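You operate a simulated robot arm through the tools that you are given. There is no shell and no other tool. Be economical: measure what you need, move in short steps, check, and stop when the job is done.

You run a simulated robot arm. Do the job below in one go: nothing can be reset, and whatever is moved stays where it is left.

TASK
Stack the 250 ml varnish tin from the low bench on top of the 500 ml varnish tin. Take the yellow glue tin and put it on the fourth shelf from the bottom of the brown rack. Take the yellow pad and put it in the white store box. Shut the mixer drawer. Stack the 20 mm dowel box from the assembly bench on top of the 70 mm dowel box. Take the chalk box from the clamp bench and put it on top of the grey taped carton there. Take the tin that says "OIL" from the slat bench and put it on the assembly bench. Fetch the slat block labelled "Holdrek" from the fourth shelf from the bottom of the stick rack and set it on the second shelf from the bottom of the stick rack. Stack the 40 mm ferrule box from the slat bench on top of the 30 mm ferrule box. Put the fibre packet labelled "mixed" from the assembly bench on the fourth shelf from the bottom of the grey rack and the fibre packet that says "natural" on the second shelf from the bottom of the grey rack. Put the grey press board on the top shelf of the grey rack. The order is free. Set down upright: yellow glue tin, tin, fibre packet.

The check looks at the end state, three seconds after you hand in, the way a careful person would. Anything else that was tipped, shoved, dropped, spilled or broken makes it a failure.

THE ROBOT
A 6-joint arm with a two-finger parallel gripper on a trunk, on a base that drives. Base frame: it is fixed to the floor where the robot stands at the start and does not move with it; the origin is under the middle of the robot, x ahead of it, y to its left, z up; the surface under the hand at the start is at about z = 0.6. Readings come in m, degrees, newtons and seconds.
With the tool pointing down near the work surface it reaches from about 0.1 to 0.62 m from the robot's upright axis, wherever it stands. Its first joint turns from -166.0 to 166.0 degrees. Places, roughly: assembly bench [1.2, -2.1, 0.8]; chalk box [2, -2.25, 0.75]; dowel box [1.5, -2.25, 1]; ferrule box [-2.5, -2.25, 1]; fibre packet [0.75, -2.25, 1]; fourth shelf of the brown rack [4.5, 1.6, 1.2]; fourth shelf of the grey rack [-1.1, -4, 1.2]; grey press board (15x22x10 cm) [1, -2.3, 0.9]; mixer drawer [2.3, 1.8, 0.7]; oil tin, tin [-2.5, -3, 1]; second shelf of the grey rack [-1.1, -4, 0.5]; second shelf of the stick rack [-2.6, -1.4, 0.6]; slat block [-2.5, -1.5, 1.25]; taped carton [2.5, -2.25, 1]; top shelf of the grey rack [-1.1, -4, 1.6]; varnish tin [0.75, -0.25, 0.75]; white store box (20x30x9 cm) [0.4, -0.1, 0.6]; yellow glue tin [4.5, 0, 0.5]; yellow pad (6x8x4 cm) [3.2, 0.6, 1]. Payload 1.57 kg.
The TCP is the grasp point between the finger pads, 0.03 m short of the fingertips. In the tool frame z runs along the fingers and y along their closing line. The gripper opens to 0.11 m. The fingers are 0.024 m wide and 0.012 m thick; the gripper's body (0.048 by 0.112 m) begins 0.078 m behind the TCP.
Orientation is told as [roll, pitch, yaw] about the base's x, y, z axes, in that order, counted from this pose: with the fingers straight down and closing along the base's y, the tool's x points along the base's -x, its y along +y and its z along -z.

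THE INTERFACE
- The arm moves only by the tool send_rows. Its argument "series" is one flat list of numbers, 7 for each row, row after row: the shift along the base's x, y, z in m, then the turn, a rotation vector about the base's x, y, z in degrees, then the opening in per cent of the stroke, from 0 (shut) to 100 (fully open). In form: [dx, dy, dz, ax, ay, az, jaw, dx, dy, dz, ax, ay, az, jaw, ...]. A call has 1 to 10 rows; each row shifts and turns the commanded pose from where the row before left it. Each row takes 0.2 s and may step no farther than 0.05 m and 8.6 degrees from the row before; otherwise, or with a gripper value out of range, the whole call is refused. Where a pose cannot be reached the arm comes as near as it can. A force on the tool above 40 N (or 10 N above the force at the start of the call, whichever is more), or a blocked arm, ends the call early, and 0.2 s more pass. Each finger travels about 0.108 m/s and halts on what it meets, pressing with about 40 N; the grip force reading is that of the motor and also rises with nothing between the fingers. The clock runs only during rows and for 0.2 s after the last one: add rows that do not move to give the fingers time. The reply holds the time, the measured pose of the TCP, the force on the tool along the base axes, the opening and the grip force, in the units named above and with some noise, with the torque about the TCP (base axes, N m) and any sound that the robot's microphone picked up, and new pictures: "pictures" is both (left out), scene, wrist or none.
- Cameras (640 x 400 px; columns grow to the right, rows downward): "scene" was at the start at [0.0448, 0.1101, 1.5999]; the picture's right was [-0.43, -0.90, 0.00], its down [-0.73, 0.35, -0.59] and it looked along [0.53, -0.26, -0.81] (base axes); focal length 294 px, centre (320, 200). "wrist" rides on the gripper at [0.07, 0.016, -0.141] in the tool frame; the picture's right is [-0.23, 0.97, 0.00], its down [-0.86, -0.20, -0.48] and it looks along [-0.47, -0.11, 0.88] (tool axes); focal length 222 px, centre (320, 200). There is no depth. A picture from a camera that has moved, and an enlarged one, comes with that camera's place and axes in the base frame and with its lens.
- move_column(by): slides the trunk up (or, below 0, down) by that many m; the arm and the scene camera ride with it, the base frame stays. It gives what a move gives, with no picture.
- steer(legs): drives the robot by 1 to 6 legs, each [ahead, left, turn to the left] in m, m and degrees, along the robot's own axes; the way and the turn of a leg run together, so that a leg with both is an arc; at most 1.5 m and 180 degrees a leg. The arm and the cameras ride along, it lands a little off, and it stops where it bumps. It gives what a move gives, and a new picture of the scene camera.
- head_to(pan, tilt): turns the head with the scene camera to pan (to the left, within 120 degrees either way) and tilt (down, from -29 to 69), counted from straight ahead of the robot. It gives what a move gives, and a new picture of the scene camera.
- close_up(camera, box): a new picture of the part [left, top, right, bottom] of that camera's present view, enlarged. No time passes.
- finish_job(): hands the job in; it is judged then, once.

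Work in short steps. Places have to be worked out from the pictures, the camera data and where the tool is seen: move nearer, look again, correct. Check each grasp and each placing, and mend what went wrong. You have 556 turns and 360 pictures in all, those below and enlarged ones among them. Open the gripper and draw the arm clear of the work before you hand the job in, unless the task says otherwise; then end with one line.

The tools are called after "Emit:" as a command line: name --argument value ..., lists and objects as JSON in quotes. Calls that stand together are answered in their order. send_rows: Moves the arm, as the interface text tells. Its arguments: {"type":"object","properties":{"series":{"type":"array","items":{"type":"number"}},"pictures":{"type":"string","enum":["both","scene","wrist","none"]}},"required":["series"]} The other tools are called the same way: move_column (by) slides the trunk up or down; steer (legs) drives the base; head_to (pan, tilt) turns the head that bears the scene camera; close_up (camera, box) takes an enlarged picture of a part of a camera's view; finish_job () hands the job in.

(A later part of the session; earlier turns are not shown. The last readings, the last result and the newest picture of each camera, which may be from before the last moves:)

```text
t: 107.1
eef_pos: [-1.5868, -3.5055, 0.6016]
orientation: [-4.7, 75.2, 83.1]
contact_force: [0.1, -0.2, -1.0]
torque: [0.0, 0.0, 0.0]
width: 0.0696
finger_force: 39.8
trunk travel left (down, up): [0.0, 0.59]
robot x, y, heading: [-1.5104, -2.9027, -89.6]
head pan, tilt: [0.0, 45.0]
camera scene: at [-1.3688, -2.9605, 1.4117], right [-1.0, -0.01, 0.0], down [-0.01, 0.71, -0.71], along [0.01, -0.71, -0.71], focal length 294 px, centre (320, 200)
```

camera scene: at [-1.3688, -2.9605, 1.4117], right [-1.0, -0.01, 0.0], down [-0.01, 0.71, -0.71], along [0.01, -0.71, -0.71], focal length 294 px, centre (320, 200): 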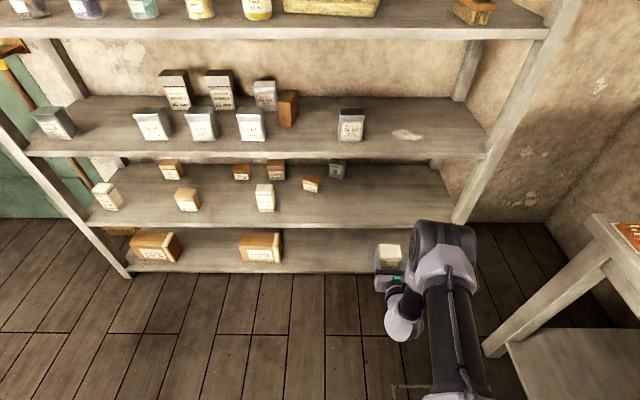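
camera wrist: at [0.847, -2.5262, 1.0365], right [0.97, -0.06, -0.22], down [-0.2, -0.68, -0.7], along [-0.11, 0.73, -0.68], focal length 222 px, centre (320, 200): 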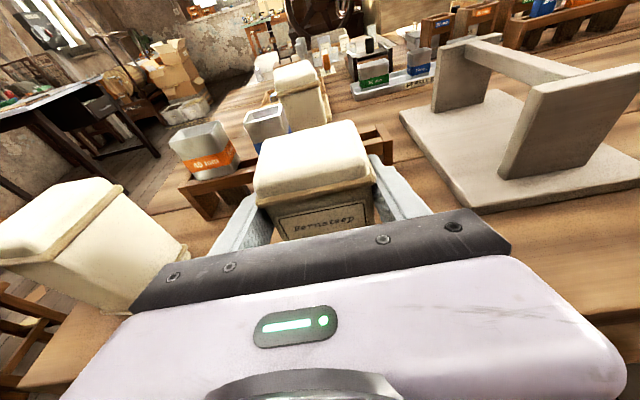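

Room is clear; I drive ahead 0.28 so the packet enters above the shelf.

Emit:
steer --legs '[[0.28, 0, 0]]'

Emit:
close_up --camera "wrist" --box '[0, 0, 640, 400]'

```text
t: 109.0
eef_pos: [-1.5876, -3.7838, 0.602]
orientation: [-4.7, 75.2, 82.9]
contact_force: [0.7, -0.1, -1.3]
torque: [-0.01, -0.02, 0.0]
width: 0.0695
finger_force: 39.9
trunk travel left (down, up): [0.0, 0.59]
robot x, y, heading: [-1.5074, -3.1807, -89.8]
head pan, tilt: [0.0, 45.0]
camera scene: at [-1.3672, -3.2395, 1.4117], right [-1.0, 0.0, 0.0], down [0.0, 0.71, -0.71], along [0.0, -0.71, -0.71], focal length 294 px, centre (320, 200)
```

scene: 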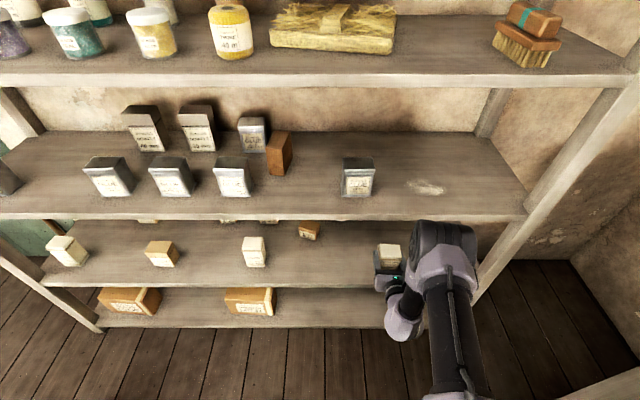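

```text
1.00 times, centred on (320, 200) of wrist (not enlarged: the box is as wide or as high as the picture)
camera zoom: at [-1.599, -3.6651, 0.7047], right [-0.97, 0.1, -0.24], down [0.24, 0.67, -0.7], along [0.09, -0.74, -0.67], focal length 222 px, centre (320, 200)
```

zoom: 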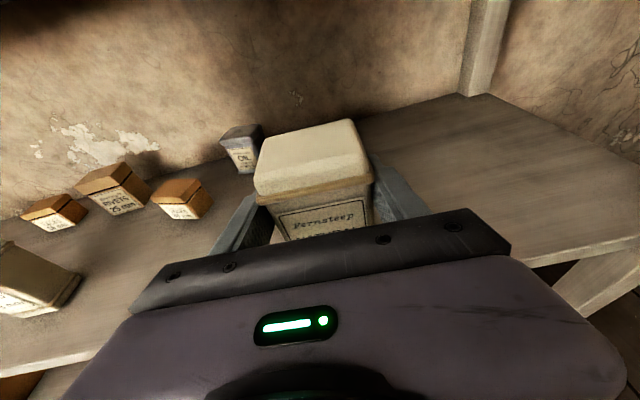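

The view confirms free shelf around. I advance 6 cm and lower gently until contact.

Emit:
send_rows --series '[0, -0.03, 0, 0, 0, 0, 40, 0, -0.03, 0, 0, 0, 0, 40, 0, 0, -0.015, 0, 0, 0, 40, 0, 0, -0.01, 0, 0, 0, 40, 0, 0, -0.006, 0, 0, 0, 40]' --pictures "none"

```text
t: 110.2
eef_pos: [-1.5862, -3.8441, 0.5708]
orientation: [-4.7, 75.2, 82.8]
contact_force: [-0.4, 0.1, -1.3]
torque: [0.02, -0.01, -0.03]
width: 0.0698
finger_force: 40.1
trunk travel left (down, up): [0.0, 0.59]
robot x, y, heading: [-1.5089, -3.1816, -89.8]
head pan, tilt: [0.0, 45.0]
```

Emit:
send_rows --series '[0, 0, -0.003, 0, 0, 0, 40, 0, 0, -0.003, 0, 0, 0, 40, 0, 0, -0.003, 0, 0, 0, 40, 0, 0, -0.003, 0, 0, 0, 40]' --pictures "wrist"

```text
t: 111.2
eef_pos: [-1.5862, -3.8446, 0.5597]
orientation: [-4.7, 75.2, 82.9]
contact_force: [0.8, 0.5, -1.8]
torque: [0.02, 0.02, -0.01]
width: 0.0694
finger_force: 40.4
trunk travel left (down, up): [0.0, 0.59]
robot x, y, heading: [-1.5061, -3.1838, -89.6]
head pan, tilt: [0.0, 45.0]
camera wrist: at [-1.5981, -3.7256, 0.6624], right [-0.97, 0.1, -0.24], down [0.24, 0.67, -0.7], along [0.09, -0.74, -0.67], focal length 222 px, centre (320, 200)
```

wrist: 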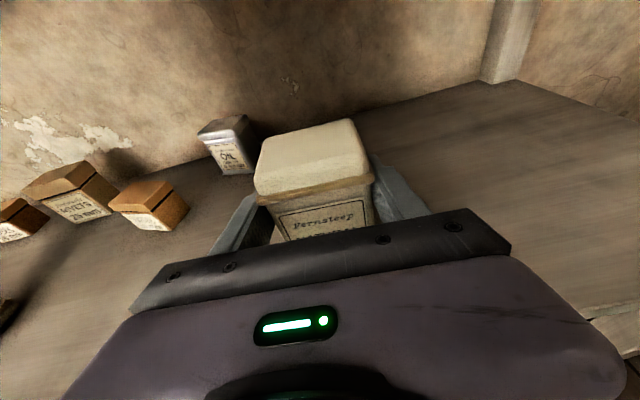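

No contact yet; I keep lowering in small steps.

Emit:
send_rows --series '[0, 0, -0.003, 0, 0, 0, 40, 0, 0, -0.003, 0, 0, 0, 40, 0, 0, -0.003, 0, 0, 0, 40, 0, 0, -0.003, 0, 0, 0, 40, 0, 0, -0.003, 0, 0, 0, 40, 0, 0, -0.003, 0, 0, 0, 40]' --pictures "none"

```text
t: 112.6
eef_pos: [-1.5858, -3.8444, 0.5436]
orientation: [-4.7, 75.5, 82.9]
contact_force: [-1.2, 2.8, 13.4]
torque: [0.52, 0.59, -0.07]
width: 0.0698
finger_force: 40.2
trunk travel left (down, up): [0.0, 0.59]
robot x, y, heading: [-1.5078, -3.1784, -89.3]
head pan, tilt: [0.0, 45.0]
```

Contact at z≈0.545. I open and withdraw.

Emit:
send_rows --series '[0, 0, 0.001, 0, 0, 0, 65, 0, 0, 0, 0, 0, 0, 85, 0, 0, 0, 0, 0, 0, 95, 0, 0, 0, 0, 0, 0, 95, 0, 0.03, 0, 0, 0, 0, 95, 0, 0.03, 0, 0, 0, 0, 95, 0, 0.03, 0, 0, 0, 0, 95]' --pictures "wrist"

```text
t: 114.2
eef_pos: [-1.5857, -3.7554, 0.5428]
orientation: [-4.6, 75.1, 82.9]
contact_force: [0.6, 0.6, 0.6]
torque: [0.02, 0.01, 0.02]
width: 0.1047
finger_force: 0.1
trunk travel left (down, up): [0.0, 0.59]
robot x, y, heading: [-1.5048, -3.1811, -89.6]
head pan, tilt: [0.0, 45.0]
camera wrist: at [-1.5986, -3.6359, 0.6452], right [-0.97, 0.1, -0.24], down [0.24, 0.67, -0.7], along [0.09, -0.74, -0.67], focal length 222 px, centre (320, 200)
```

wrist: 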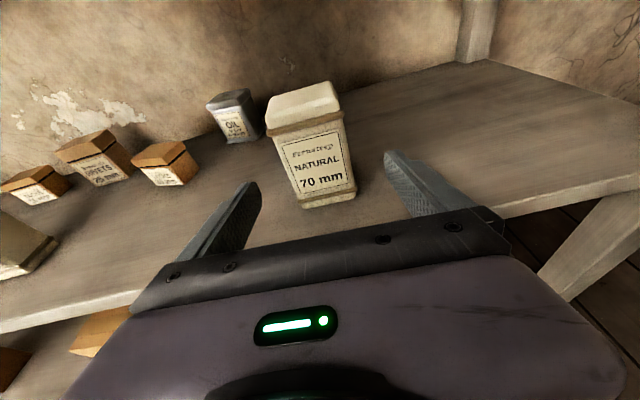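

NATURAL stands upright on shelf 2. I back out, raise the column and set the hand tilt to 30° below horizontal for the next packet.

Emit:
steer --legs '[[-0.3, 0, 0]]'

Emit:
move_column --by 0.35

Emit:
send_rows --series '[0, 0, 0.04, 7.5, 0.6, 1, 95, 0, 0, 0.04, 7.5, 0.6, 1, 95, 0, 0, 0.04, 0, 0, 0, 95, 0, 0, 0.04, 0, 0, 0, 95, 0, 0, 0.04, 0, 0, 0, 95]' --pictures "scene"

```text
t: 116.3
eef_pos: [-1.5906, -3.4604, 0.5417]
orientation: [-4.7, 75.2, 82.5]
contact_force: [-0.3, 0.1, 1.0]
torque: [0.03, -0.04, 0.03]
width: 0.1046
finger_force: 0.2
trunk travel left (down, up): [0.0, 0.59]
robot x, y, heading: [-1.509, -2.881, -89.5]
head pan, tilt: [0.0, 45.0]
camera scene: at [-1.3682, -2.9449, 1.4117], right [-1.0, 0.0, 0.0], down [0.0, 0.71, -0.71], along [0.0, -0.71, -0.71], focal length 294 px, centre (320, 200)
```

scene: 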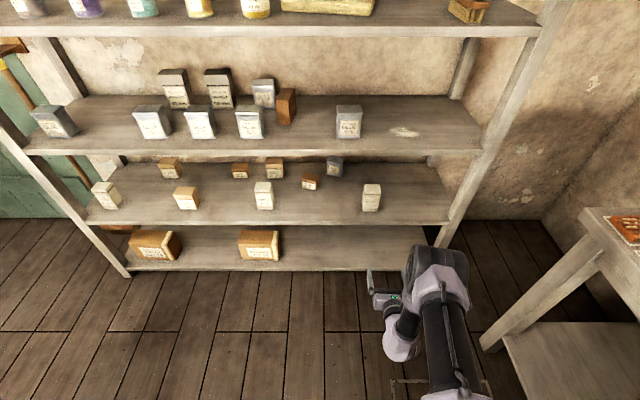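

```text
t: 119.7
eef_pos: [-1.5897, -3.4595, 0.8913]
orientation: [-4.7, 75.2, 82.6]
contact_force: [0.0, 1.1, 0.2]
torque: [-0.02, 0.01, 0.0]
width: 0.1043
finger_force: 0.1
trunk travel left (down, up): [-0.35, 0.24]
robot x, y, heading: [-1.5079, -2.8836, -90.0]
head pan, tilt: [0.0, 45.0]
```

```text
t: 120.9
eef_pos: [-1.5894, -3.4583, 1.0939]
orientation: [0.9, 60.3, 89.9]
contact_force: [-0.3, -0.2, 0.0]
torque: [0.0, 0.03, 0.0]
width: 0.1045
finger_force: 0.1
trunk travel left (down, up): [-0.35, 0.24]
robot x, y, heading: [-1.5078, -2.8855, -89.9]
head pan, tilt: [0.0, 45.0]
camera scene: at [-1.368, -2.9438, 1.7618], right [-1.0, 0.0, 0.0], down [0.0, 0.71, -0.71], along [0.0, -0.71, -0.71], focal length 294 px, centre (320, 200)
```

scene: 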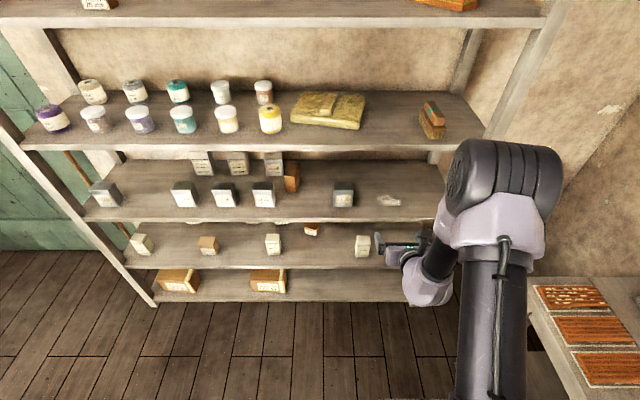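

Both good. Now back to the assembly bench's rear aisle for the MIXED packet, which is turned ≈17°, so I'll face heading ≈107°.

Emit:
steer --legs '[[0, 0, 90], [0, -0.3, 0], [1.31, 0, 0], [1.31, 0, 0], [0, 0, 107]]'

Emit:
head_to --pan 0 --tilt 40

```text
t: 143.6
eef_pos: [0.9765, -2.4955, 1.0926]
orientation: [1.0, 60.3, -69.5]
contact_force: [0.0, -0.3, 0.4]
torque: [0.0, 0.0, 0.02]
width: 0.1043
finger_force: 0.1
trunk travel left (down, up): [-0.35, 0.24]
robot x, y, heading: [1.1014, -3.0615, 110.6]
head pan, tilt: [0.0, 45.0]
camera scene: at [0.9469, -3.0513, 1.7617], right [0.94, 0.35, 0.0], down [0.25, -0.66, -0.71], along [-0.25, 0.66, -0.71], focal length 294 px, centre (320, 200)
```

scene: 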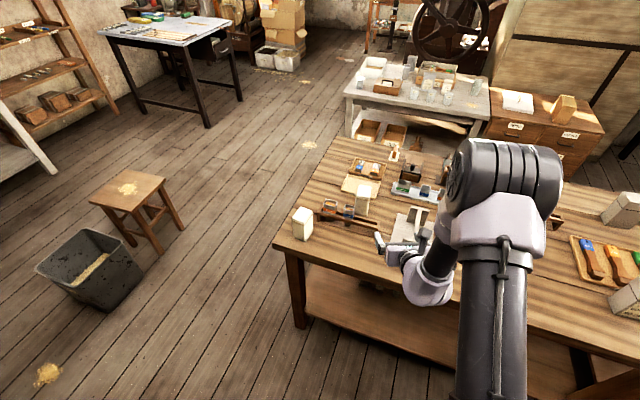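

```text
t: 144.3
eef_pos: [0.9778, -2.4947, 1.0927]
orientation: [0.9, 60.3, -69.6]
contact_force: [-1.0, -0.6, 0.2]
torque: [0.0, 0.01, 0.01]
width: 0.1044
finger_force: 0.2
trunk travel left (down, up): [-0.35, 0.24]
robot x, y, heading: [1.1003, -3.0609, 110.6]
head pan, tilt: [0.0, 40.0]
camera scene: at [0.9457, -3.0478, 1.7689], right [0.94, 0.35, 0.0], down [0.23, -0.6, -0.77], along [-0.27, 0.72, -0.64], focal length 294 px, centre (320, 200)
```

scene: 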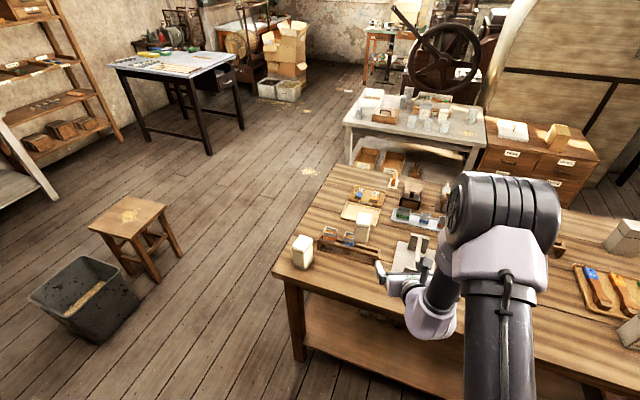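

Emit:
close_up --camera "scene" --box '[270, 170, 430, 270]'

```text
4.00 times, centred on (350, 220) of scene
camera zoom: at [0.9457, -3.0478, 1.7689], right [0.94, 0.35, 0.0], down [0.23, -0.6, -0.77], along [-0.27, 0.72, -0.64], focal length 1175 px, centre (200, 120)
```

zoom: 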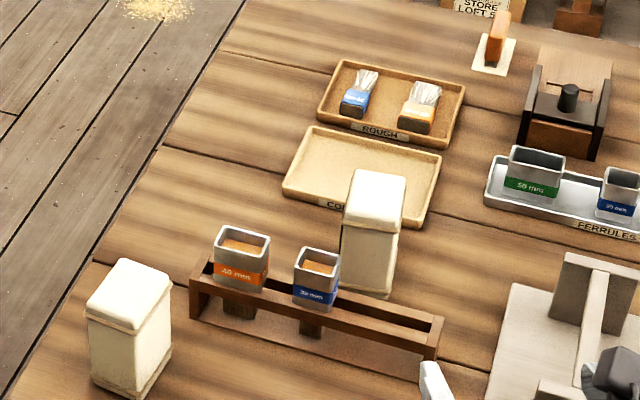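

MIXED's front face centre ≈ (0.82,-2.24), yaw only a few degrees. I turn to ≈95.5° and move up so the hand hovers behind/above it.

Emit:
steer --legs '[[0, 0, -15], [0, 0.28, 0], [0.2, 0, 0]]'

Emit:
close_up --camera "wrist" --box '[0, 0, 640, 400]'

```text
t: 148.3
eef_pos: [0.8258, -2.3101, 1.0925]
orientation: [1.0, 60.3, -84.3]
contact_force: [-0.1, 0.2, -0.3]
torque: [-0.02, 0.02, -0.01]
width: 0.1046
finger_force: 0.1
trunk travel left (down, up): [-0.35, 0.24]
robot x, y, heading: [0.8008, -2.8913, 95.3]
head pan, tilt: [0.0, 40.0]
camera scene: at [0.6533, -2.8357, 1.7689], right [1.0, 0.1, 0.0], down [0.06, -0.64, -0.77], along [-0.08, 0.76, -0.64], focal length 294 px, centre (320, 200)
```

scene: 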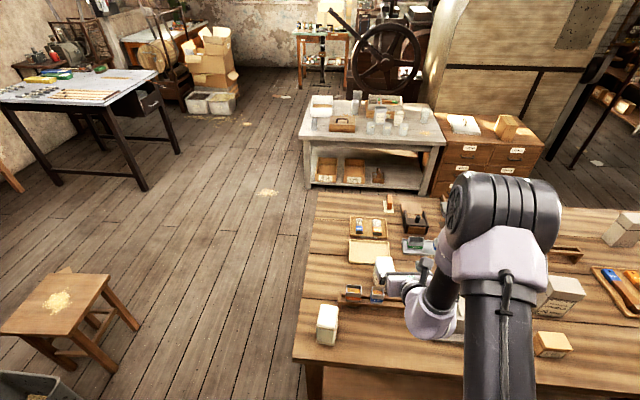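

```text
1.00 times, centred on (320, 200) of wrist (not enlarged: the box is as wide or as high as the picture)
camera zoom: at [0.8495, -2.3971, 1.2232], right [0.98, -0.03, -0.19], down [-0.13, -0.85, -0.51], along [-0.14, 0.52, -0.84], focal length 222 px, centre (320, 200)
```

zoom: 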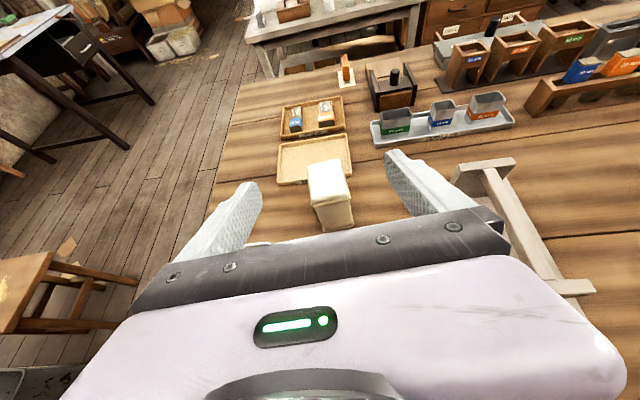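

MIXED is between the fingers in view, centre ≈ (0.82,-2.215). I move forward at height, then straight down to z≈0.946 to clear the ferrule tubes.

Emit:
send_rows --series '[0, 0.035, 0, 0, 0, 0, 100, 0, 0.035, 0, 0, 0, 0, 100, 0, 0.034, 0, 0, 0, 0, 100, 0, 0, -0.037, 0, 0, 0, 100, 0, 0, -0.037, 0, 0, 0, 100, 0, 0, -0.037, 0, 0, 0, 100]'

```text
t: 149.7
eef_pos: [0.8277, -2.2069, 0.9805]
orientation: [0.9, 60.3, -84.5]
contact_force: [0.5, -0.4, -0.3]
torque: [-0.01, 0.0, -0.01]
width: 0.1098
finger_force: 0.1
trunk travel left (down, up): [-0.35, 0.24]
robot x, y, heading: [0.7983, -2.8894, 95.5]
head pan, tilt: [0.0, 40.0]
camera scene: at [0.6535, -2.8365, 1.7689], right [1.0, 0.1, 0.0], down [0.06, -0.64, -0.77], along [-0.08, 0.76, -0.64], focal length 294 px, centre (320, 200)
camera wrist: at [0.8503, -2.2928, 1.1106], right [0.98, -0.03, -0.19], down [-0.13, -0.85, -0.51], along [-0.15, 0.52, -0.84], focal length 222 px, centre (320, 200)
```

scene: 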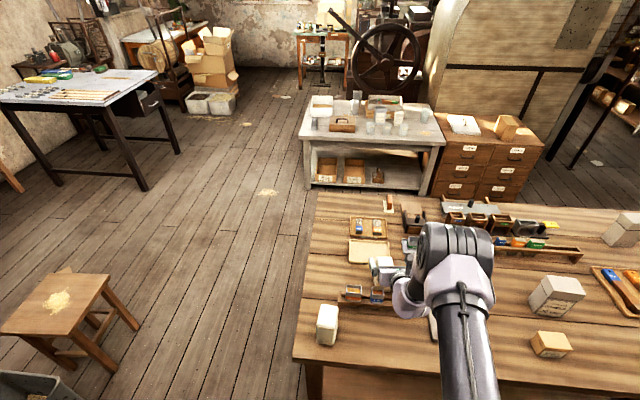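
wrist: 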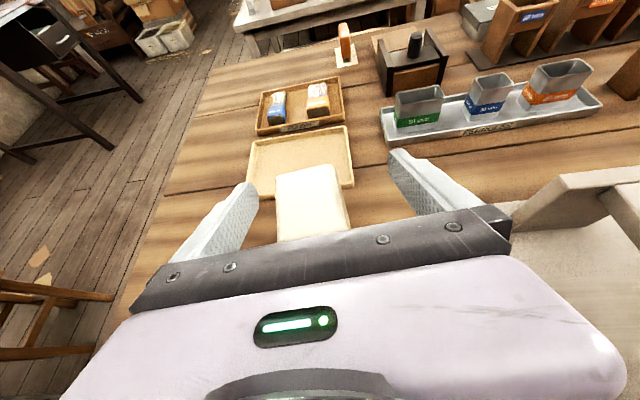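

Emit:
send_rows --series '[0, 0, -0.017, 0, 0, 0, 100, -0.004, 0.002, -0.017, 0, 0, 0, 100, 0, 0, 0, 0, 0, 0, 70, 0, 0, 0, 0, 0, 0, 45, 0, 0, 0, 0, 0, 0, 30, 0, 0, 0, 0, 0, 0, 30]' --pictures "wrist"

```text
t: 151.1
eef_pos: [0.8231, -2.2029, 0.9473]
orientation: [1.0, 60.3, -84.4]
contact_force: [0.2, 0.0, 0.4]
torque: [0.05, 0.03, 0.0]
width: 0.0549
finger_force: 40.0
trunk travel left (down, up): [-0.35, 0.24]
robot x, y, heading: [0.8014, -2.8907, 95.7]
head pan, tilt: [0.0, 40.0]
camera wrist: at [0.846, -2.2911, 1.0769], right [0.98, -0.03, -0.19], down [-0.13, -0.85, -0.51], along [-0.14, 0.52, -0.84], focal length 222 px, centre (320, 200)
```

wrist: 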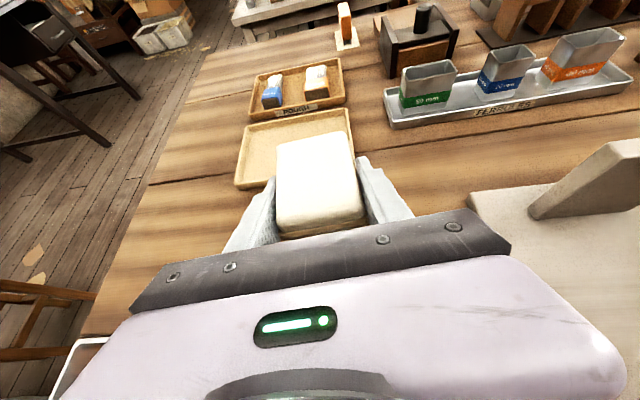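

Gripped (0.055 m). I lift.

Emit:
move_column --by 0.22

Emit:
send_rows --series '[0, -0.02, 0.04, 0, 0, 0, 30, 0, -0.02, 0.04, 0, 0, 0, 30, 0, -0.02, 0.04, 0, 0, 0, 30, 0, -0.02, 0.04, 0, 0, 0, 30, 0, -0.02, 0.03, 0, 0, 0, 30]'

```text
t: 153.4
eef_pos: [0.823, -2.204, 1.1654]
orientation: [1.0, 60.4, -84.3]
contact_force: [0.0, 0.7, -2.3]
torque: [-0.02, -0.01, -0.05]
width: 0.0548
finger_force: 40.0
trunk travel left (down, up): [-0.57, 0.02]
robot x, y, heading: [0.8042, -2.8888, 95.4]
head pan, tilt: [0.0, 40.0]
```

```text
t: 154.6
eef_pos: [0.8228, -2.3066, 1.3586]
orientation: [1.0, 60.5, -84.4]
contact_force: [0.1, -0.2, -1.7]
torque: [-0.02, 0.0, 0.0]
width: 0.0547
finger_force: 39.9
trunk travel left (down, up): [-0.57, 0.02]
robot x, y, heading: [0.802, -2.8894, 95.5]
head pan, tilt: [0.0, 40.0]
camera scene: at [0.6535, -2.8386, 1.989], right [1.0, 0.1, 0.0], down [0.06, -0.64, -0.77], along [-0.08, 0.76, -0.64], focal length 294 px, centre (320, 200)
camera wrist: at [0.8455, -2.3936, 1.4889], right [0.98, -0.03, -0.19], down [-0.13, -0.85, -0.51], along [-0.14, 0.52, -0.84], focal length 222 px, centre (320, 200)
```

scene: 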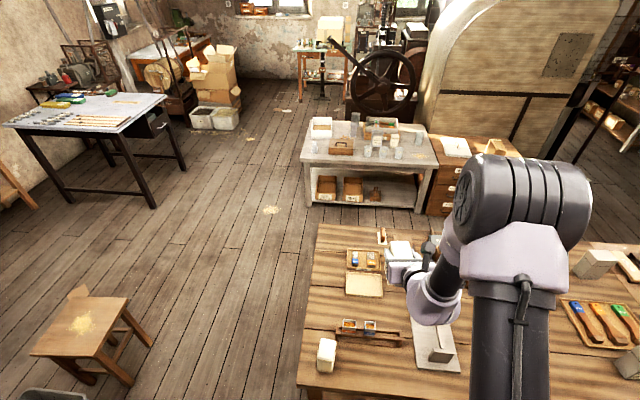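
wrist: 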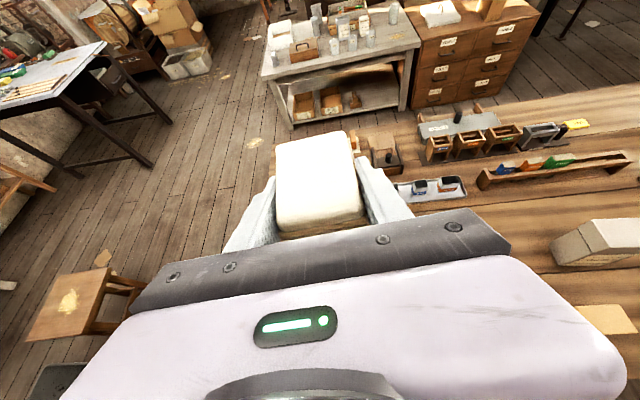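

Now drive to the rack's right part for the fourth shelf.

Emit:
steer --legs '[[-0.28, 0, 0], [0, 0, 84.5], [1.19, 0, 0], [1.19, 0, 0], [0, -0.3, 0], [0, 0, 90]]'

```text
t: 177.0
eef_pos: [-1.6237, -3.4649, 1.3576]
orientation: [1.0, 60.3, 91.1]
contact_force: [0.2, -0.6, -2.8]
torque: [0.01, -0.03, 0.02]
width: 0.0546
finger_force: 40.1
trunk travel left (down, up): [-0.57, 0.02]
robot x, y, heading: [-1.5576, -2.8873, -88.6]
head pan, tilt: [0.0, 40.0]
camera scene: at [-1.4158, -2.9429, 1.989], right [-1.0, -0.02, 0.0], down [-0.01, 0.64, -0.77], along [0.02, -0.77, -0.64], focal length 294 px, centre (320, 200)
```

scene: 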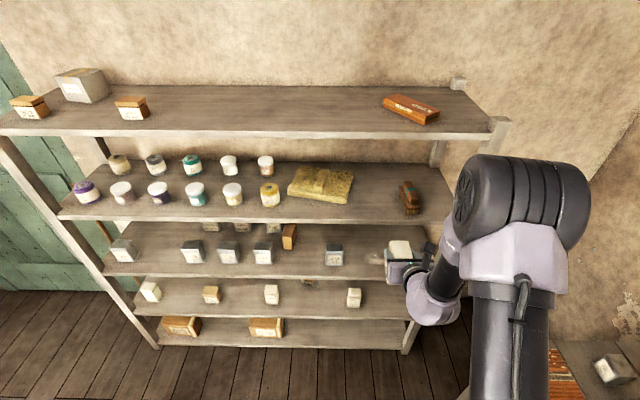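

The gap on shelf 4 between straw mat and brush is straight ahead. I drive in 0.3.

Emit:
steer --legs '[[0.29, 0, 0]]'

Emit:
close_up --camera "wrist" --box '[0, 0, 640, 400]'

```text
t: 179.0
eef_pos: [-1.617, -3.757, 1.3559]
orientation: [0.9, 60.2, 91.1]
contact_force: [0.3, 0.1, -1.7]
torque: [-0.03, -0.04, 0.02]
width: 0.0545
finger_force: 40.4
trunk travel left (down, up): [-0.57, 0.02]
robot x, y, heading: [-1.5524, -3.1758, -89.1]
head pan, tilt: [0.0, 40.0]
camera scene: at [-1.4098, -3.2347, 1.989], right [-1.0, -0.02, 0.0], down [-0.01, 0.64, -0.77], along [0.02, -0.77, -0.64], focal length 294 px, centre (320, 200)
```

scene: 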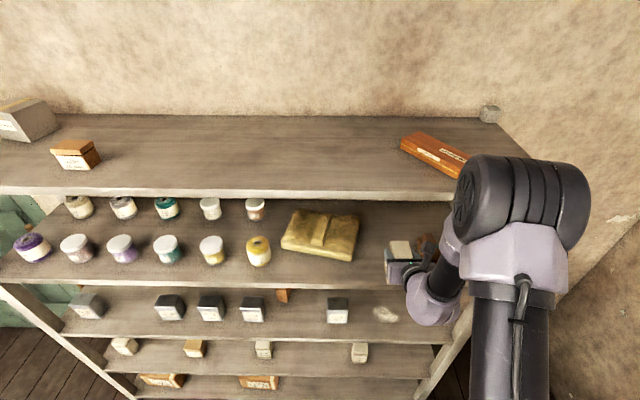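

```text
1.00 times, centred on (320, 200) of wrist (not enlarged: the box is as wide or as high as the picture)
camera zoom: at [-1.632, -3.6689, 1.4881], right [-0.98, 0.11, -0.19], down [0.19, 0.84, -0.51], along [0.1, -0.53, -0.84], focal length 222 px, centre (320, 200)
```

zoom: 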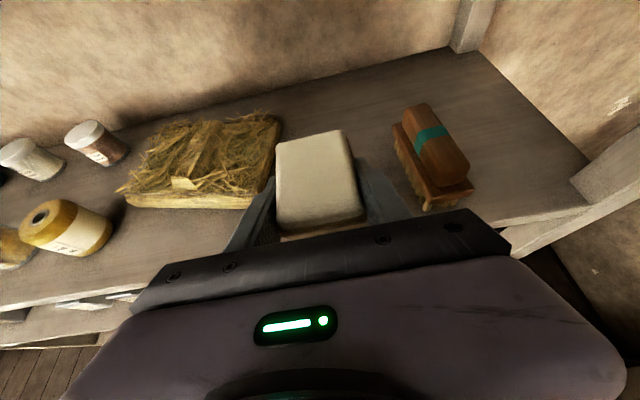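

Gap is clear (x −1.51…−1.73). I advance to y≈-3.84 and lower.

Emit:
send_rows --series '[0, -0.028, 0, 0, 0, 0, 30, 0, -0.028, 0, 0, 0, 0, 30, 0, -0.027, 0, 0, 0, 0, 30, 0, 0, -0.025, 0, 0, 0, 30, 0, 0, -0.025, 0, 0, 0, 30, 0, 0, -0.005, 0, 0, 0, 30, 0, 0, -0.004, 0, 0, 0, 30, 0, 0, -0.004, 0, 0, 0, 30]' --pictures "none"

```text
t: 180.8
eef_pos: [-1.6173, -3.8394, 1.2967]
orientation: [0.8, 60.5, 91.0]
contact_force: [0.1, -1.0, 7.4]
torque: [0.19, -0.25, -0.02]
width: 0.0547
finger_force: 40.0
trunk travel left (down, up): [-0.57, 0.02]
robot x, y, heading: [-1.5502, -3.1757, -88.9]
head pan, tilt: [0.0, 40.0]
```

Contact. I open and withdraw.

Emit:
send_rows --series '[0, 0, -0.001, 0, 0, 0, 30, 0, 0, 0, 0, 0, 0, 60, 0, 0, 0, 0, 0, 0, 85, 0, 0, 0, 0, 0, 0, 90, 0, 0.03, 0.005, 0, 0, 0, 90, 0, 0.04, 0.01, 0, 0, 0, 90, 0, 0.04, 0.01, 0, 0, 0, 90]' --pictures "wrist"

```text
t: 182.4
eef_pos: [-1.6168, -3.7287, 1.3209]
orientation: [1.0, 60.5, 91.0]
contact_force: [-0.4, 0.4, 0.0]
torque: [-0.01, 0.03, -0.01]
width: 0.0989
finger_force: 0.1
trunk travel left (down, up): [-0.57, 0.02]
robot x, y, heading: [-1.5498, -3.1739, -88.7]
head pan, tilt: [0.0, 40.0]
camera wrist: at [-1.632, -3.6416, 1.4517], right [-0.98, 0.11, -0.19], down [0.19, 0.84, -0.51], along [0.1, -0.53, -0.84], focal length 222 px, centre (320, 200)
```

wrist: 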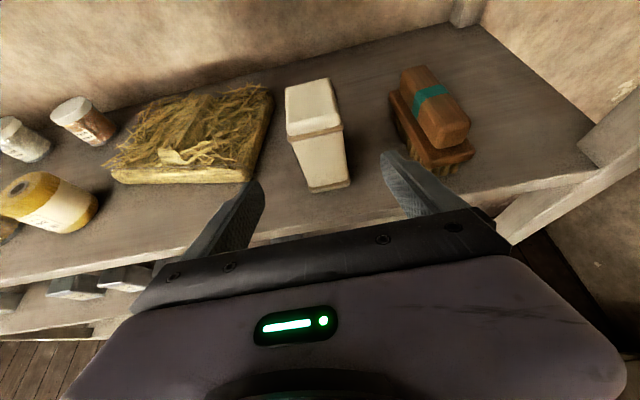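

MIXED stands upright on shelf 4. I back out, return to the bench for the press board (centre ≈ (1.02,-2.30), bar handle along y).

Emit:
steer --legs '[[-0.29, 0, 0], [0, 0, 89], [0, -0.3, 0], [1.25, 0, 0], [1.25, 0, 0], [0, 0, 88]]'

Emit:
send_rows --series '[0, 0, 0, -7.5, 0, 0, 100, 0, 0, 0, -7.5, 0, 0, 100]'

```text
t: 205.5
eef_pos: [1.0767, -2.6489, 1.3203]
orientation: [1.0, 60.3, -92.4]
contact_force: [-0.3, 0.1, -0.2]
torque: [-0.01, 0.01, -0.01]
width: 0.0988
finger_force: 0.0
trunk travel left (down, up): [-0.57, 0.02]
robot x, y, heading: [0.9784, -3.2017, 87.7]
head pan, tilt: [0.0, 40.0]
camera scene: at [0.8372, -3.1277, 1.989], right [1.0, -0.04, 0.0], down [-0.03, -0.64, -0.77], along [0.03, 0.77, -0.64], focal length 294 px, centre (320, 200)
```

scene: 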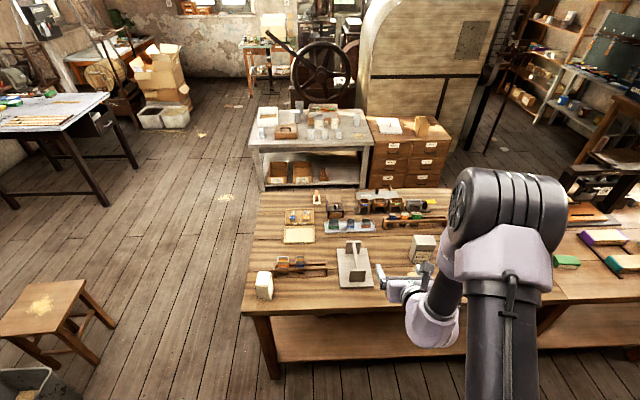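

```text
t: 206.1
eef_pos: [1.0757, -2.6501, 1.3209]
orientation: [1.8, 45.3, -91.7]
contact_force: [0.1, -0.4, 0.0]
torque: [-0.01, 0.02, 0.04]
width: 0.1101
finger_force: 0.1
trunk travel left (down, up): [-0.57, 0.02]
robot x, y, heading: [0.9777, -3.2015, 87.5]
head pan, tilt: [0.0, 40.0]
camera scene: at [0.8369, -3.1277, 1.989], right [1.0, -0.04, 0.0], down [-0.03, -0.64, -0.77], along [0.03, 0.77, -0.64], focal length 294 px, centre (320, 200)
camera wrist: at [1.0876, -2.7019, 1.4697], right [0.97, -0.21, -0.14], down [-0.24, -0.93, -0.28], along [-0.07, 0.3, -0.95], focal length 222 px, centre (320, 200)
```

scene: 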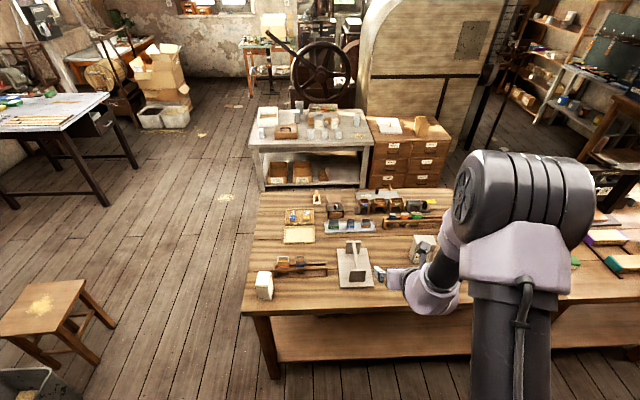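
wrist: 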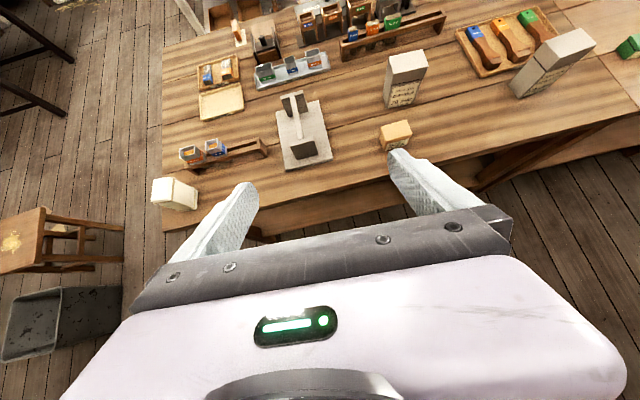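

The bar runs along y at x≈1.04, middle y≈-2.297. I drive up and lower to hover above it.

Emit:
steer --legs '[[0.33, 0.04, 0]]'

Emit:
move_column --by -0.22

Emit:
close_up --camera "wrist" --box '[0, 0, 640, 400]'

```text
t: 208.4
eef_pos: [1.0542, -2.3105, 1.3198]
orientation: [1.9, 45.3, -92.1]
contact_force: [0.4, 0.0, -0.1]
torque: [-0.02, 0.03, -0.04]
width: 0.1099
finger_force: 0.1
trunk travel left (down, up): [-0.57, 0.02]
robot x, y, heading: [0.949, -2.8636, 87.7]
head pan, tilt: [0.0, 40.0]
camera scene: at [0.8122, -2.7882, 1.989], right [1.0, -0.05, 0.0], down [-0.03, -0.64, -0.77], along [0.03, 0.77, -0.64], focal length 294 px, centre (320, 200)
```

scene: 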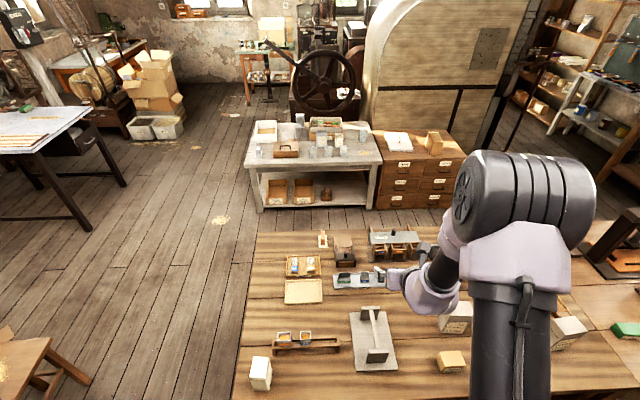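

```text
t: 210.7
eef_pos: [1.0534, -2.3104, 1.0999]
orientation: [1.9, 45.4, -92.1]
contact_force: [-0.4, -0.4, 0.4]
torque: [0.02, -0.02, 0.0]
width: 0.11
finger_force: 0.1
trunk travel left (down, up): [-0.35, 0.24]
robot x, y, heading: [0.947, -2.8603, 87.5]
head pan, tilt: [0.0, 40.0]
```

```text
1.00 times, centred on (320, 200) of wrist (not enlarged: the box is as wide or as high as the picture)
camera zoom: at [1.0648, -2.3637, 1.2497], right [0.97, -0.22, -0.14], down [-0.25, -0.93, -0.28], along [-0.07, 0.3, -0.95], focal length 222 px, centre (320, 200)
```

zoom: 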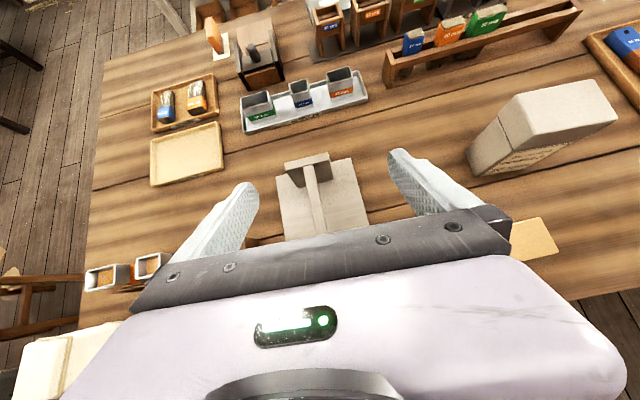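

Bar at x≈1.038. I descend to it and close.

Emit:
send_rows --series '[-0.008, 0.006, -0.04, 0, 0, 0, 70, -0.007, 0.006, -0.04, 0, 0, 0, 70, 0, 0, -0.035, 0, 0, 0, 70, 0, 0, -0.033, 0, 0, 0, 70, 0, 0, 0, 0, 0, 0, 40, 0, 0, 0, 0, 0, 0, 10, 0, 0, 0, 0, 0, 0, 0, 0, 0, 0, 0, 0, 0, 0]'

```text
t: 212.5
eef_pos: [1.0389, -2.2984, 0.9531]
orientation: [2.0, 45.3, -92.1]
contact_force: [-1.3, -0.9, -0.7]
torque: [0.08, 0.43, 0.23]
width: 0.0159
finger_force: 31.4
trunk travel left (down, up): [-0.35, 0.24]
robot x, y, heading: [0.9523, -2.8609, 87.1]
head pan, tilt: [0.0, 40.0]
camera scene: at [0.8121, -2.7883, 1.769], right [1.0, -0.05, 0.0], down [-0.03, -0.64, -0.77], along [0.03, 0.77, -0.64], focal length 294 px, centre (320, 200)
camera wrist: at [1.0498, -2.3513, 1.103], right [0.97, -0.22, -0.14], down [-0.25, -0.93, -0.28], along [-0.07, 0.3, -0.95], focal length 222 px, centre (320, 200)
```

scene: 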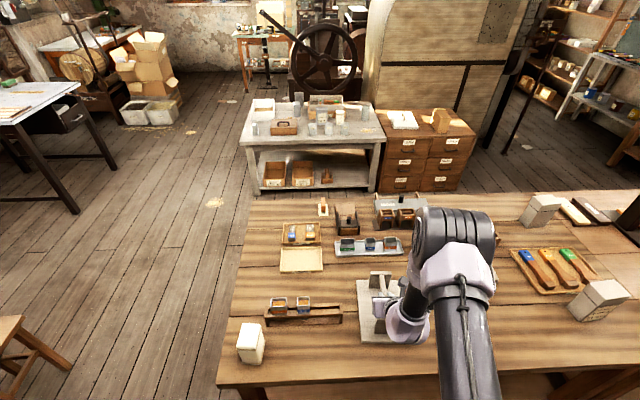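
wrist: 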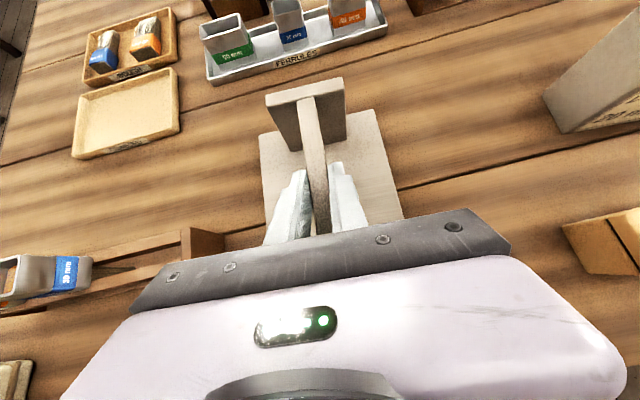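

Bar gripped. I lift a little and check.

Emit:
move_column --by 0.05

Emit:
close_up --camera "scene" --box '[300, 220, 500, 360]'

```text
t: 213.4
eef_pos: [1.0382, -2.2976, 1.0046]
orientation: [1.9, 45.3, -91.9]
contact_force: [-0.4, -0.1, -4.4]
torque: [-0.07, -0.01, 0.01]
width: 0.0159
finger_force: 31.3
trunk travel left (down, up): [-0.4, 0.19]
robot x, y, heading: [0.952, -2.8596, 87.7]
head pan, tilt: [0.0, 40.0]
```

```text
2.86 times, centred on (400, 290) of scene
camera zoom: at [0.8123, -2.7875, 1.8189], right [1.0, -0.05, 0.0], down [-0.03, -0.64, -0.77], along [0.03, 0.77, -0.64], focal length 839 px, centre (91, -57)
```

zoom: 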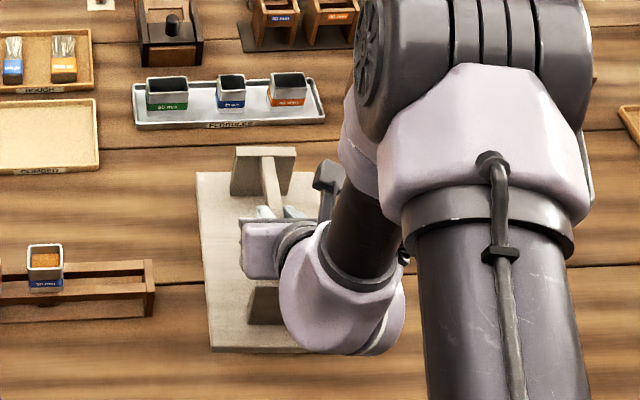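

Board lifted level, weight 4 N. I raise fully, first column then arm.

Emit:
move_column --by 0.19

Emit:
send_rows --series '[0, 0, 0.05, 0, 0, 0, 0, 0, 0, 0.05, 0, 0, 0, 0, 0, 0, 0.05, 0, 0, 0, 0, 0, 0, 0.05, 0, 0, 0, 0, 0, 0, 0.05, 0, 0, 0, 0, 0, 0, 0.05, 0, 0, 0, 0, 0, 0, 0.05, 0, 0, 0, 0, 0, 0, 0.05, 0, 0, 0, 0, 0, 0, 0.05, 0, 0, 0, 0, 0, 0, 0.05, 0, 0, 0, 0]'

```text
t: 215.5
eef_pos: [1.04, -2.2979, 1.1936]
orientation: [1.8, 45.3, -92.1]
contact_force: [-0.1, 1.0, -4.4]
torque: [-0.07, -0.01, -0.02]
width: 0.0158
finger_force: 31.2
trunk travel left (down, up): [-0.59, 0.0]
robot x, y, heading: [0.946, -2.8572, 87.6]
head pan, tilt: [0.0, 40.0]
```

```text
t: 217.7
eef_pos: [1.0395, -2.2968, 1.6763]
orientation: [1.8, 45.4, -92.1]
contact_force: [-0.5, 0.2, -3.5]
torque: [-0.1, 0.01, -0.03]
width: 0.0159
finger_force: 31.7
out of reach, approached as far as the arm can: row 8
trunk travel left (down, up): [-0.59, 0.0]
robot x, y, heading: [0.9505, -2.8628, 87.2]
head pan, tilt: [0.0, 40.0]
camera scene: at [0.813, -2.7888, 2.0091], right [1.0, -0.05, 0.0], down [-0.03, -0.64, -0.77], along [0.03, 0.77, -0.64], focal length 294 px, centre (320, 200)
camera wrist: at [1.0496, -2.3504, 1.8265], right [0.97, -0.22, -0.14], down [-0.25, -0.93, -0.28], along [-0.07, 0.3, -0.95], focal length 222 px, centre (320, 200)
```

scene: 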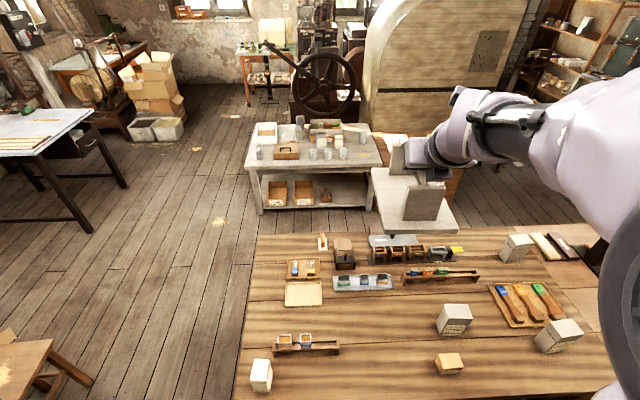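
wrist: 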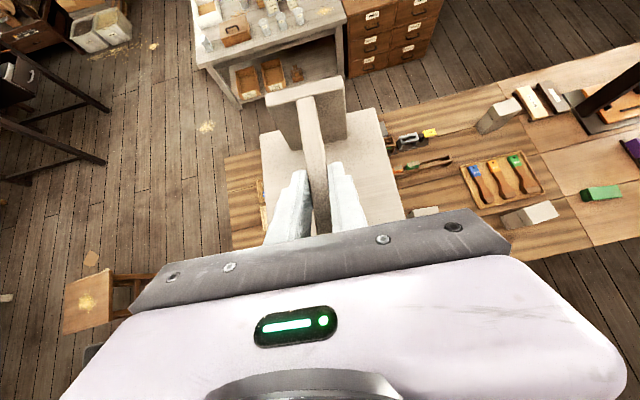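

At 1.676; I try 5 cm higher.

Emit:
send_rows --series '[0, 0, 0.03, 0, 0, 0, 0, 0, 0, 0.03, 0, 0, 0, 0, 0, 0, 0, 0, 0, 0, 0]' --pictures "none"

```text
t: 218.5
eef_pos: [1.0367, -2.2946, 1.7354]
orientation: [1.9, 45.3, -92.0]
contact_force: [0.0, -0.9, -4.8]
torque: [-0.07, 0.02, 0.01]
width: 0.0161
finger_force: 31.3
trunk travel left (down, up): [-0.59, 0.0]
robot x, y, heading: [0.9505, -2.862, 87.4]
head pan, tilt: [0.0, 40.0]
```

Now drive to the grey rack, aiming at x≈-1.2 on the empty middle of the top shelf.

Emit:
steer --legs '[[-0.3, 0, 0], [0, 0, 92.6], [1.04, 0, 0], [1.04, 0, 0], [0, -0.25, 0], [0, 0, 90]]'

```text
t: 239.5
eef_pos: [-1.2008, -3.427, 1.7368]
orientation: [1.7, 45.3, 88.0]
contact_force: [-0.5, -0.4, -3.3]
torque: [0.06, 0.02, -0.01]
width: 0.0158
finger_force: 31.5
trunk travel left (down, up): [-0.59, 0.0]
robot x, y, heading: [-1.1131, -2.8623, -92.8]
head pan, tilt: [0.0, 40.0]
camera scene: at [-0.9789, -2.9312, 2.009], right [-1.0, 0.05, 0.0], down [0.03, 0.64, -0.77], along [-0.04, -0.77, -0.64], focal length 294 px, centre (320, 200)
```

scene: 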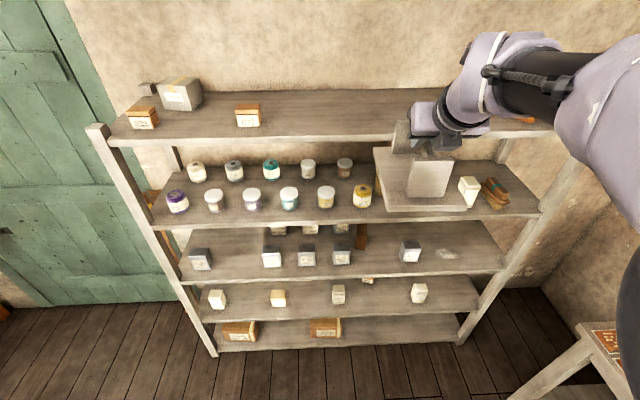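

Correct heading and drive in.

Emit:
steer --legs '[[0, 0, 2.8], [0.49, 0, 0]]'

Emit:
close_up --camera "wrist" --box '[0, 0, 640, 400]'

```text
t: 242.8
eef_pos: [-1.1775, -3.925, 1.7383]
orientation: [1.8, 45.3, 90.4]
contact_force: [0.3, -0.2, -4.3]
torque: [0.07, -0.01, -0.03]
width: 0.0159
finger_force: 30.7
trunk travel left (down, up): [-0.59, 0.0]
robot x, y, heading: [-1.1109, -3.3564, -90.3]
head pan, tilt: [0.0, 40.0]
camera scene: at [-0.9763, -3.4205, 2.009], right [-1.0, 0.0, 0.0], down [0.0, 0.64, -0.77], along [0.0, -0.77, -0.64], focal length 294 px, centre (320, 200)
```

scene: 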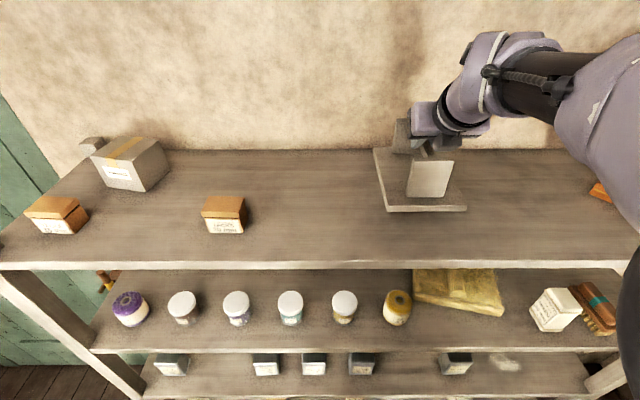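

```text
1.00 times, centred on (320, 200) of wrist (not enlarged: the box is as wide or as high as the picture)
camera zoom: at [-1.189, -3.8744, 1.8862], right [-0.97, 0.18, -0.14], down [0.21, 0.94, -0.28], along [0.08, -0.3, -0.95], focal length 222 px, centre (320, 200)
```

zoom: 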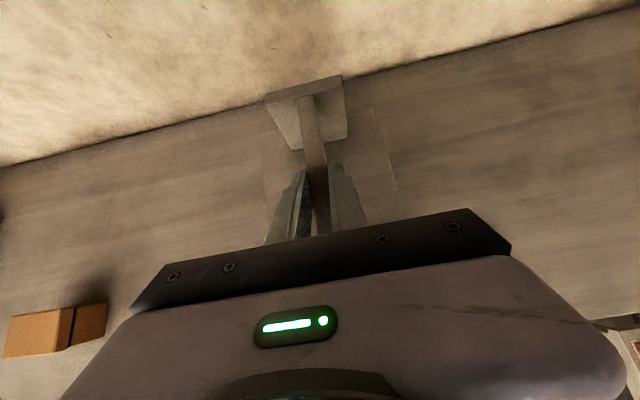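

Clear. I lower the board onto the shelf.

Emit:
send_rows --series '[0, 0, -0.02, 0, 0, 0, 0, 0, 0, -0.02, 0, 0, 0, 0, 0, 0, -0.015, 0, 0, 0, 0, 0, 0, -0.004, 0, 0, 0, 0, 0, 0, -0.004, 0, 0, 0, 0, 0, 0, -0.004, 0, 0, 0, 0, 0, 0, -0.004, 0, 0, 0, 0]' --pictures "none"

```text
t: 244.4
eef_pos: [-1.1786, -3.9232, 1.6682]
orientation: [1.8, 45.7, 90.4]
contact_force: [-4.0, -3.2, 26.0]
torque: [-0.13, -0.39, -0.22]
width: 0.0165
finger_force: 31.8
trunk travel left (down, up): [-0.59, 0.0]
robot x, y, heading: [-1.1184, -3.3563, -89.9]
head pan, tilt: [0.0, 40.0]
```

Firm contact. I relieve slightly, open, and lift out vertically.

Emit:
send_rows --series '[0, 0, 0.002, 0, 0, 0, 0, 0, 0, 0, 0, 0, 0, 30, 0, 0, 0, 0, 0, 0, 50, 0, 0, 0, 0, 0, 0, 50, 0, 0, 0.02, 0, 0, 0, 50, 0, 0, 0.03, 0, 0, 0, 50, 0, 0.01, 0.03, 0, 0, 0, 50, 0, 0.03, 0.02, 0, 0, 0, 50]'

```text
t: 246.2
eef_pos: [-1.1794, -3.8827, 1.7688]
orientation: [1.8, 45.4, 90.4]
contact_force: [0.3, 0.6, 0.4]
torque: [0.01, 0.02, -0.01]
width: 0.0551
finger_force: 0.0
trunk travel left (down, up): [-0.59, 0.0]
robot x, y, heading: [-1.1127, -3.3588, -90.3]
head pan, tilt: [0.0, 40.0]
camera scene: at [-0.978, -3.4186, 2.0132], right [-1.0, 0.03, 0.0], down [0.02, 0.6, -0.8], along [-0.02, -0.8, -0.6], focal length 294 px, centre (320, 200)
camera wrist: at [-1.1899, -3.8311, 1.9175], right [-0.97, 0.18, -0.14], down [0.21, 0.94, -0.28], along [0.08, -0.3, -0.95], focal length 222 px, centre (320, 200)
```

scene: 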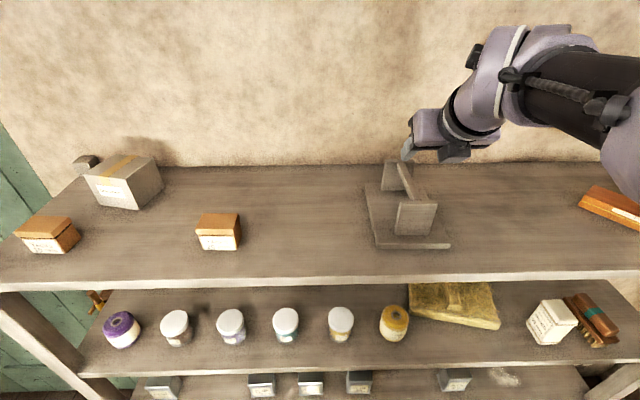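
wrist: 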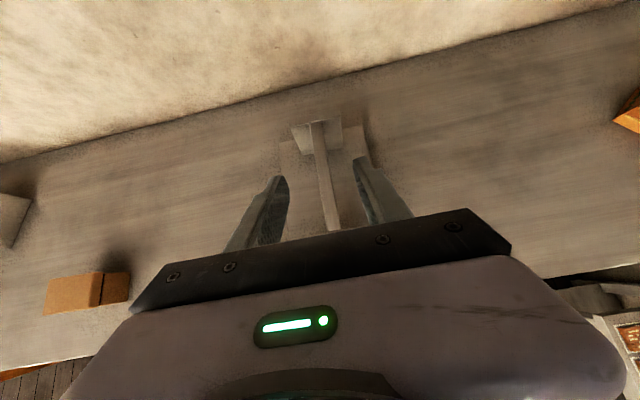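

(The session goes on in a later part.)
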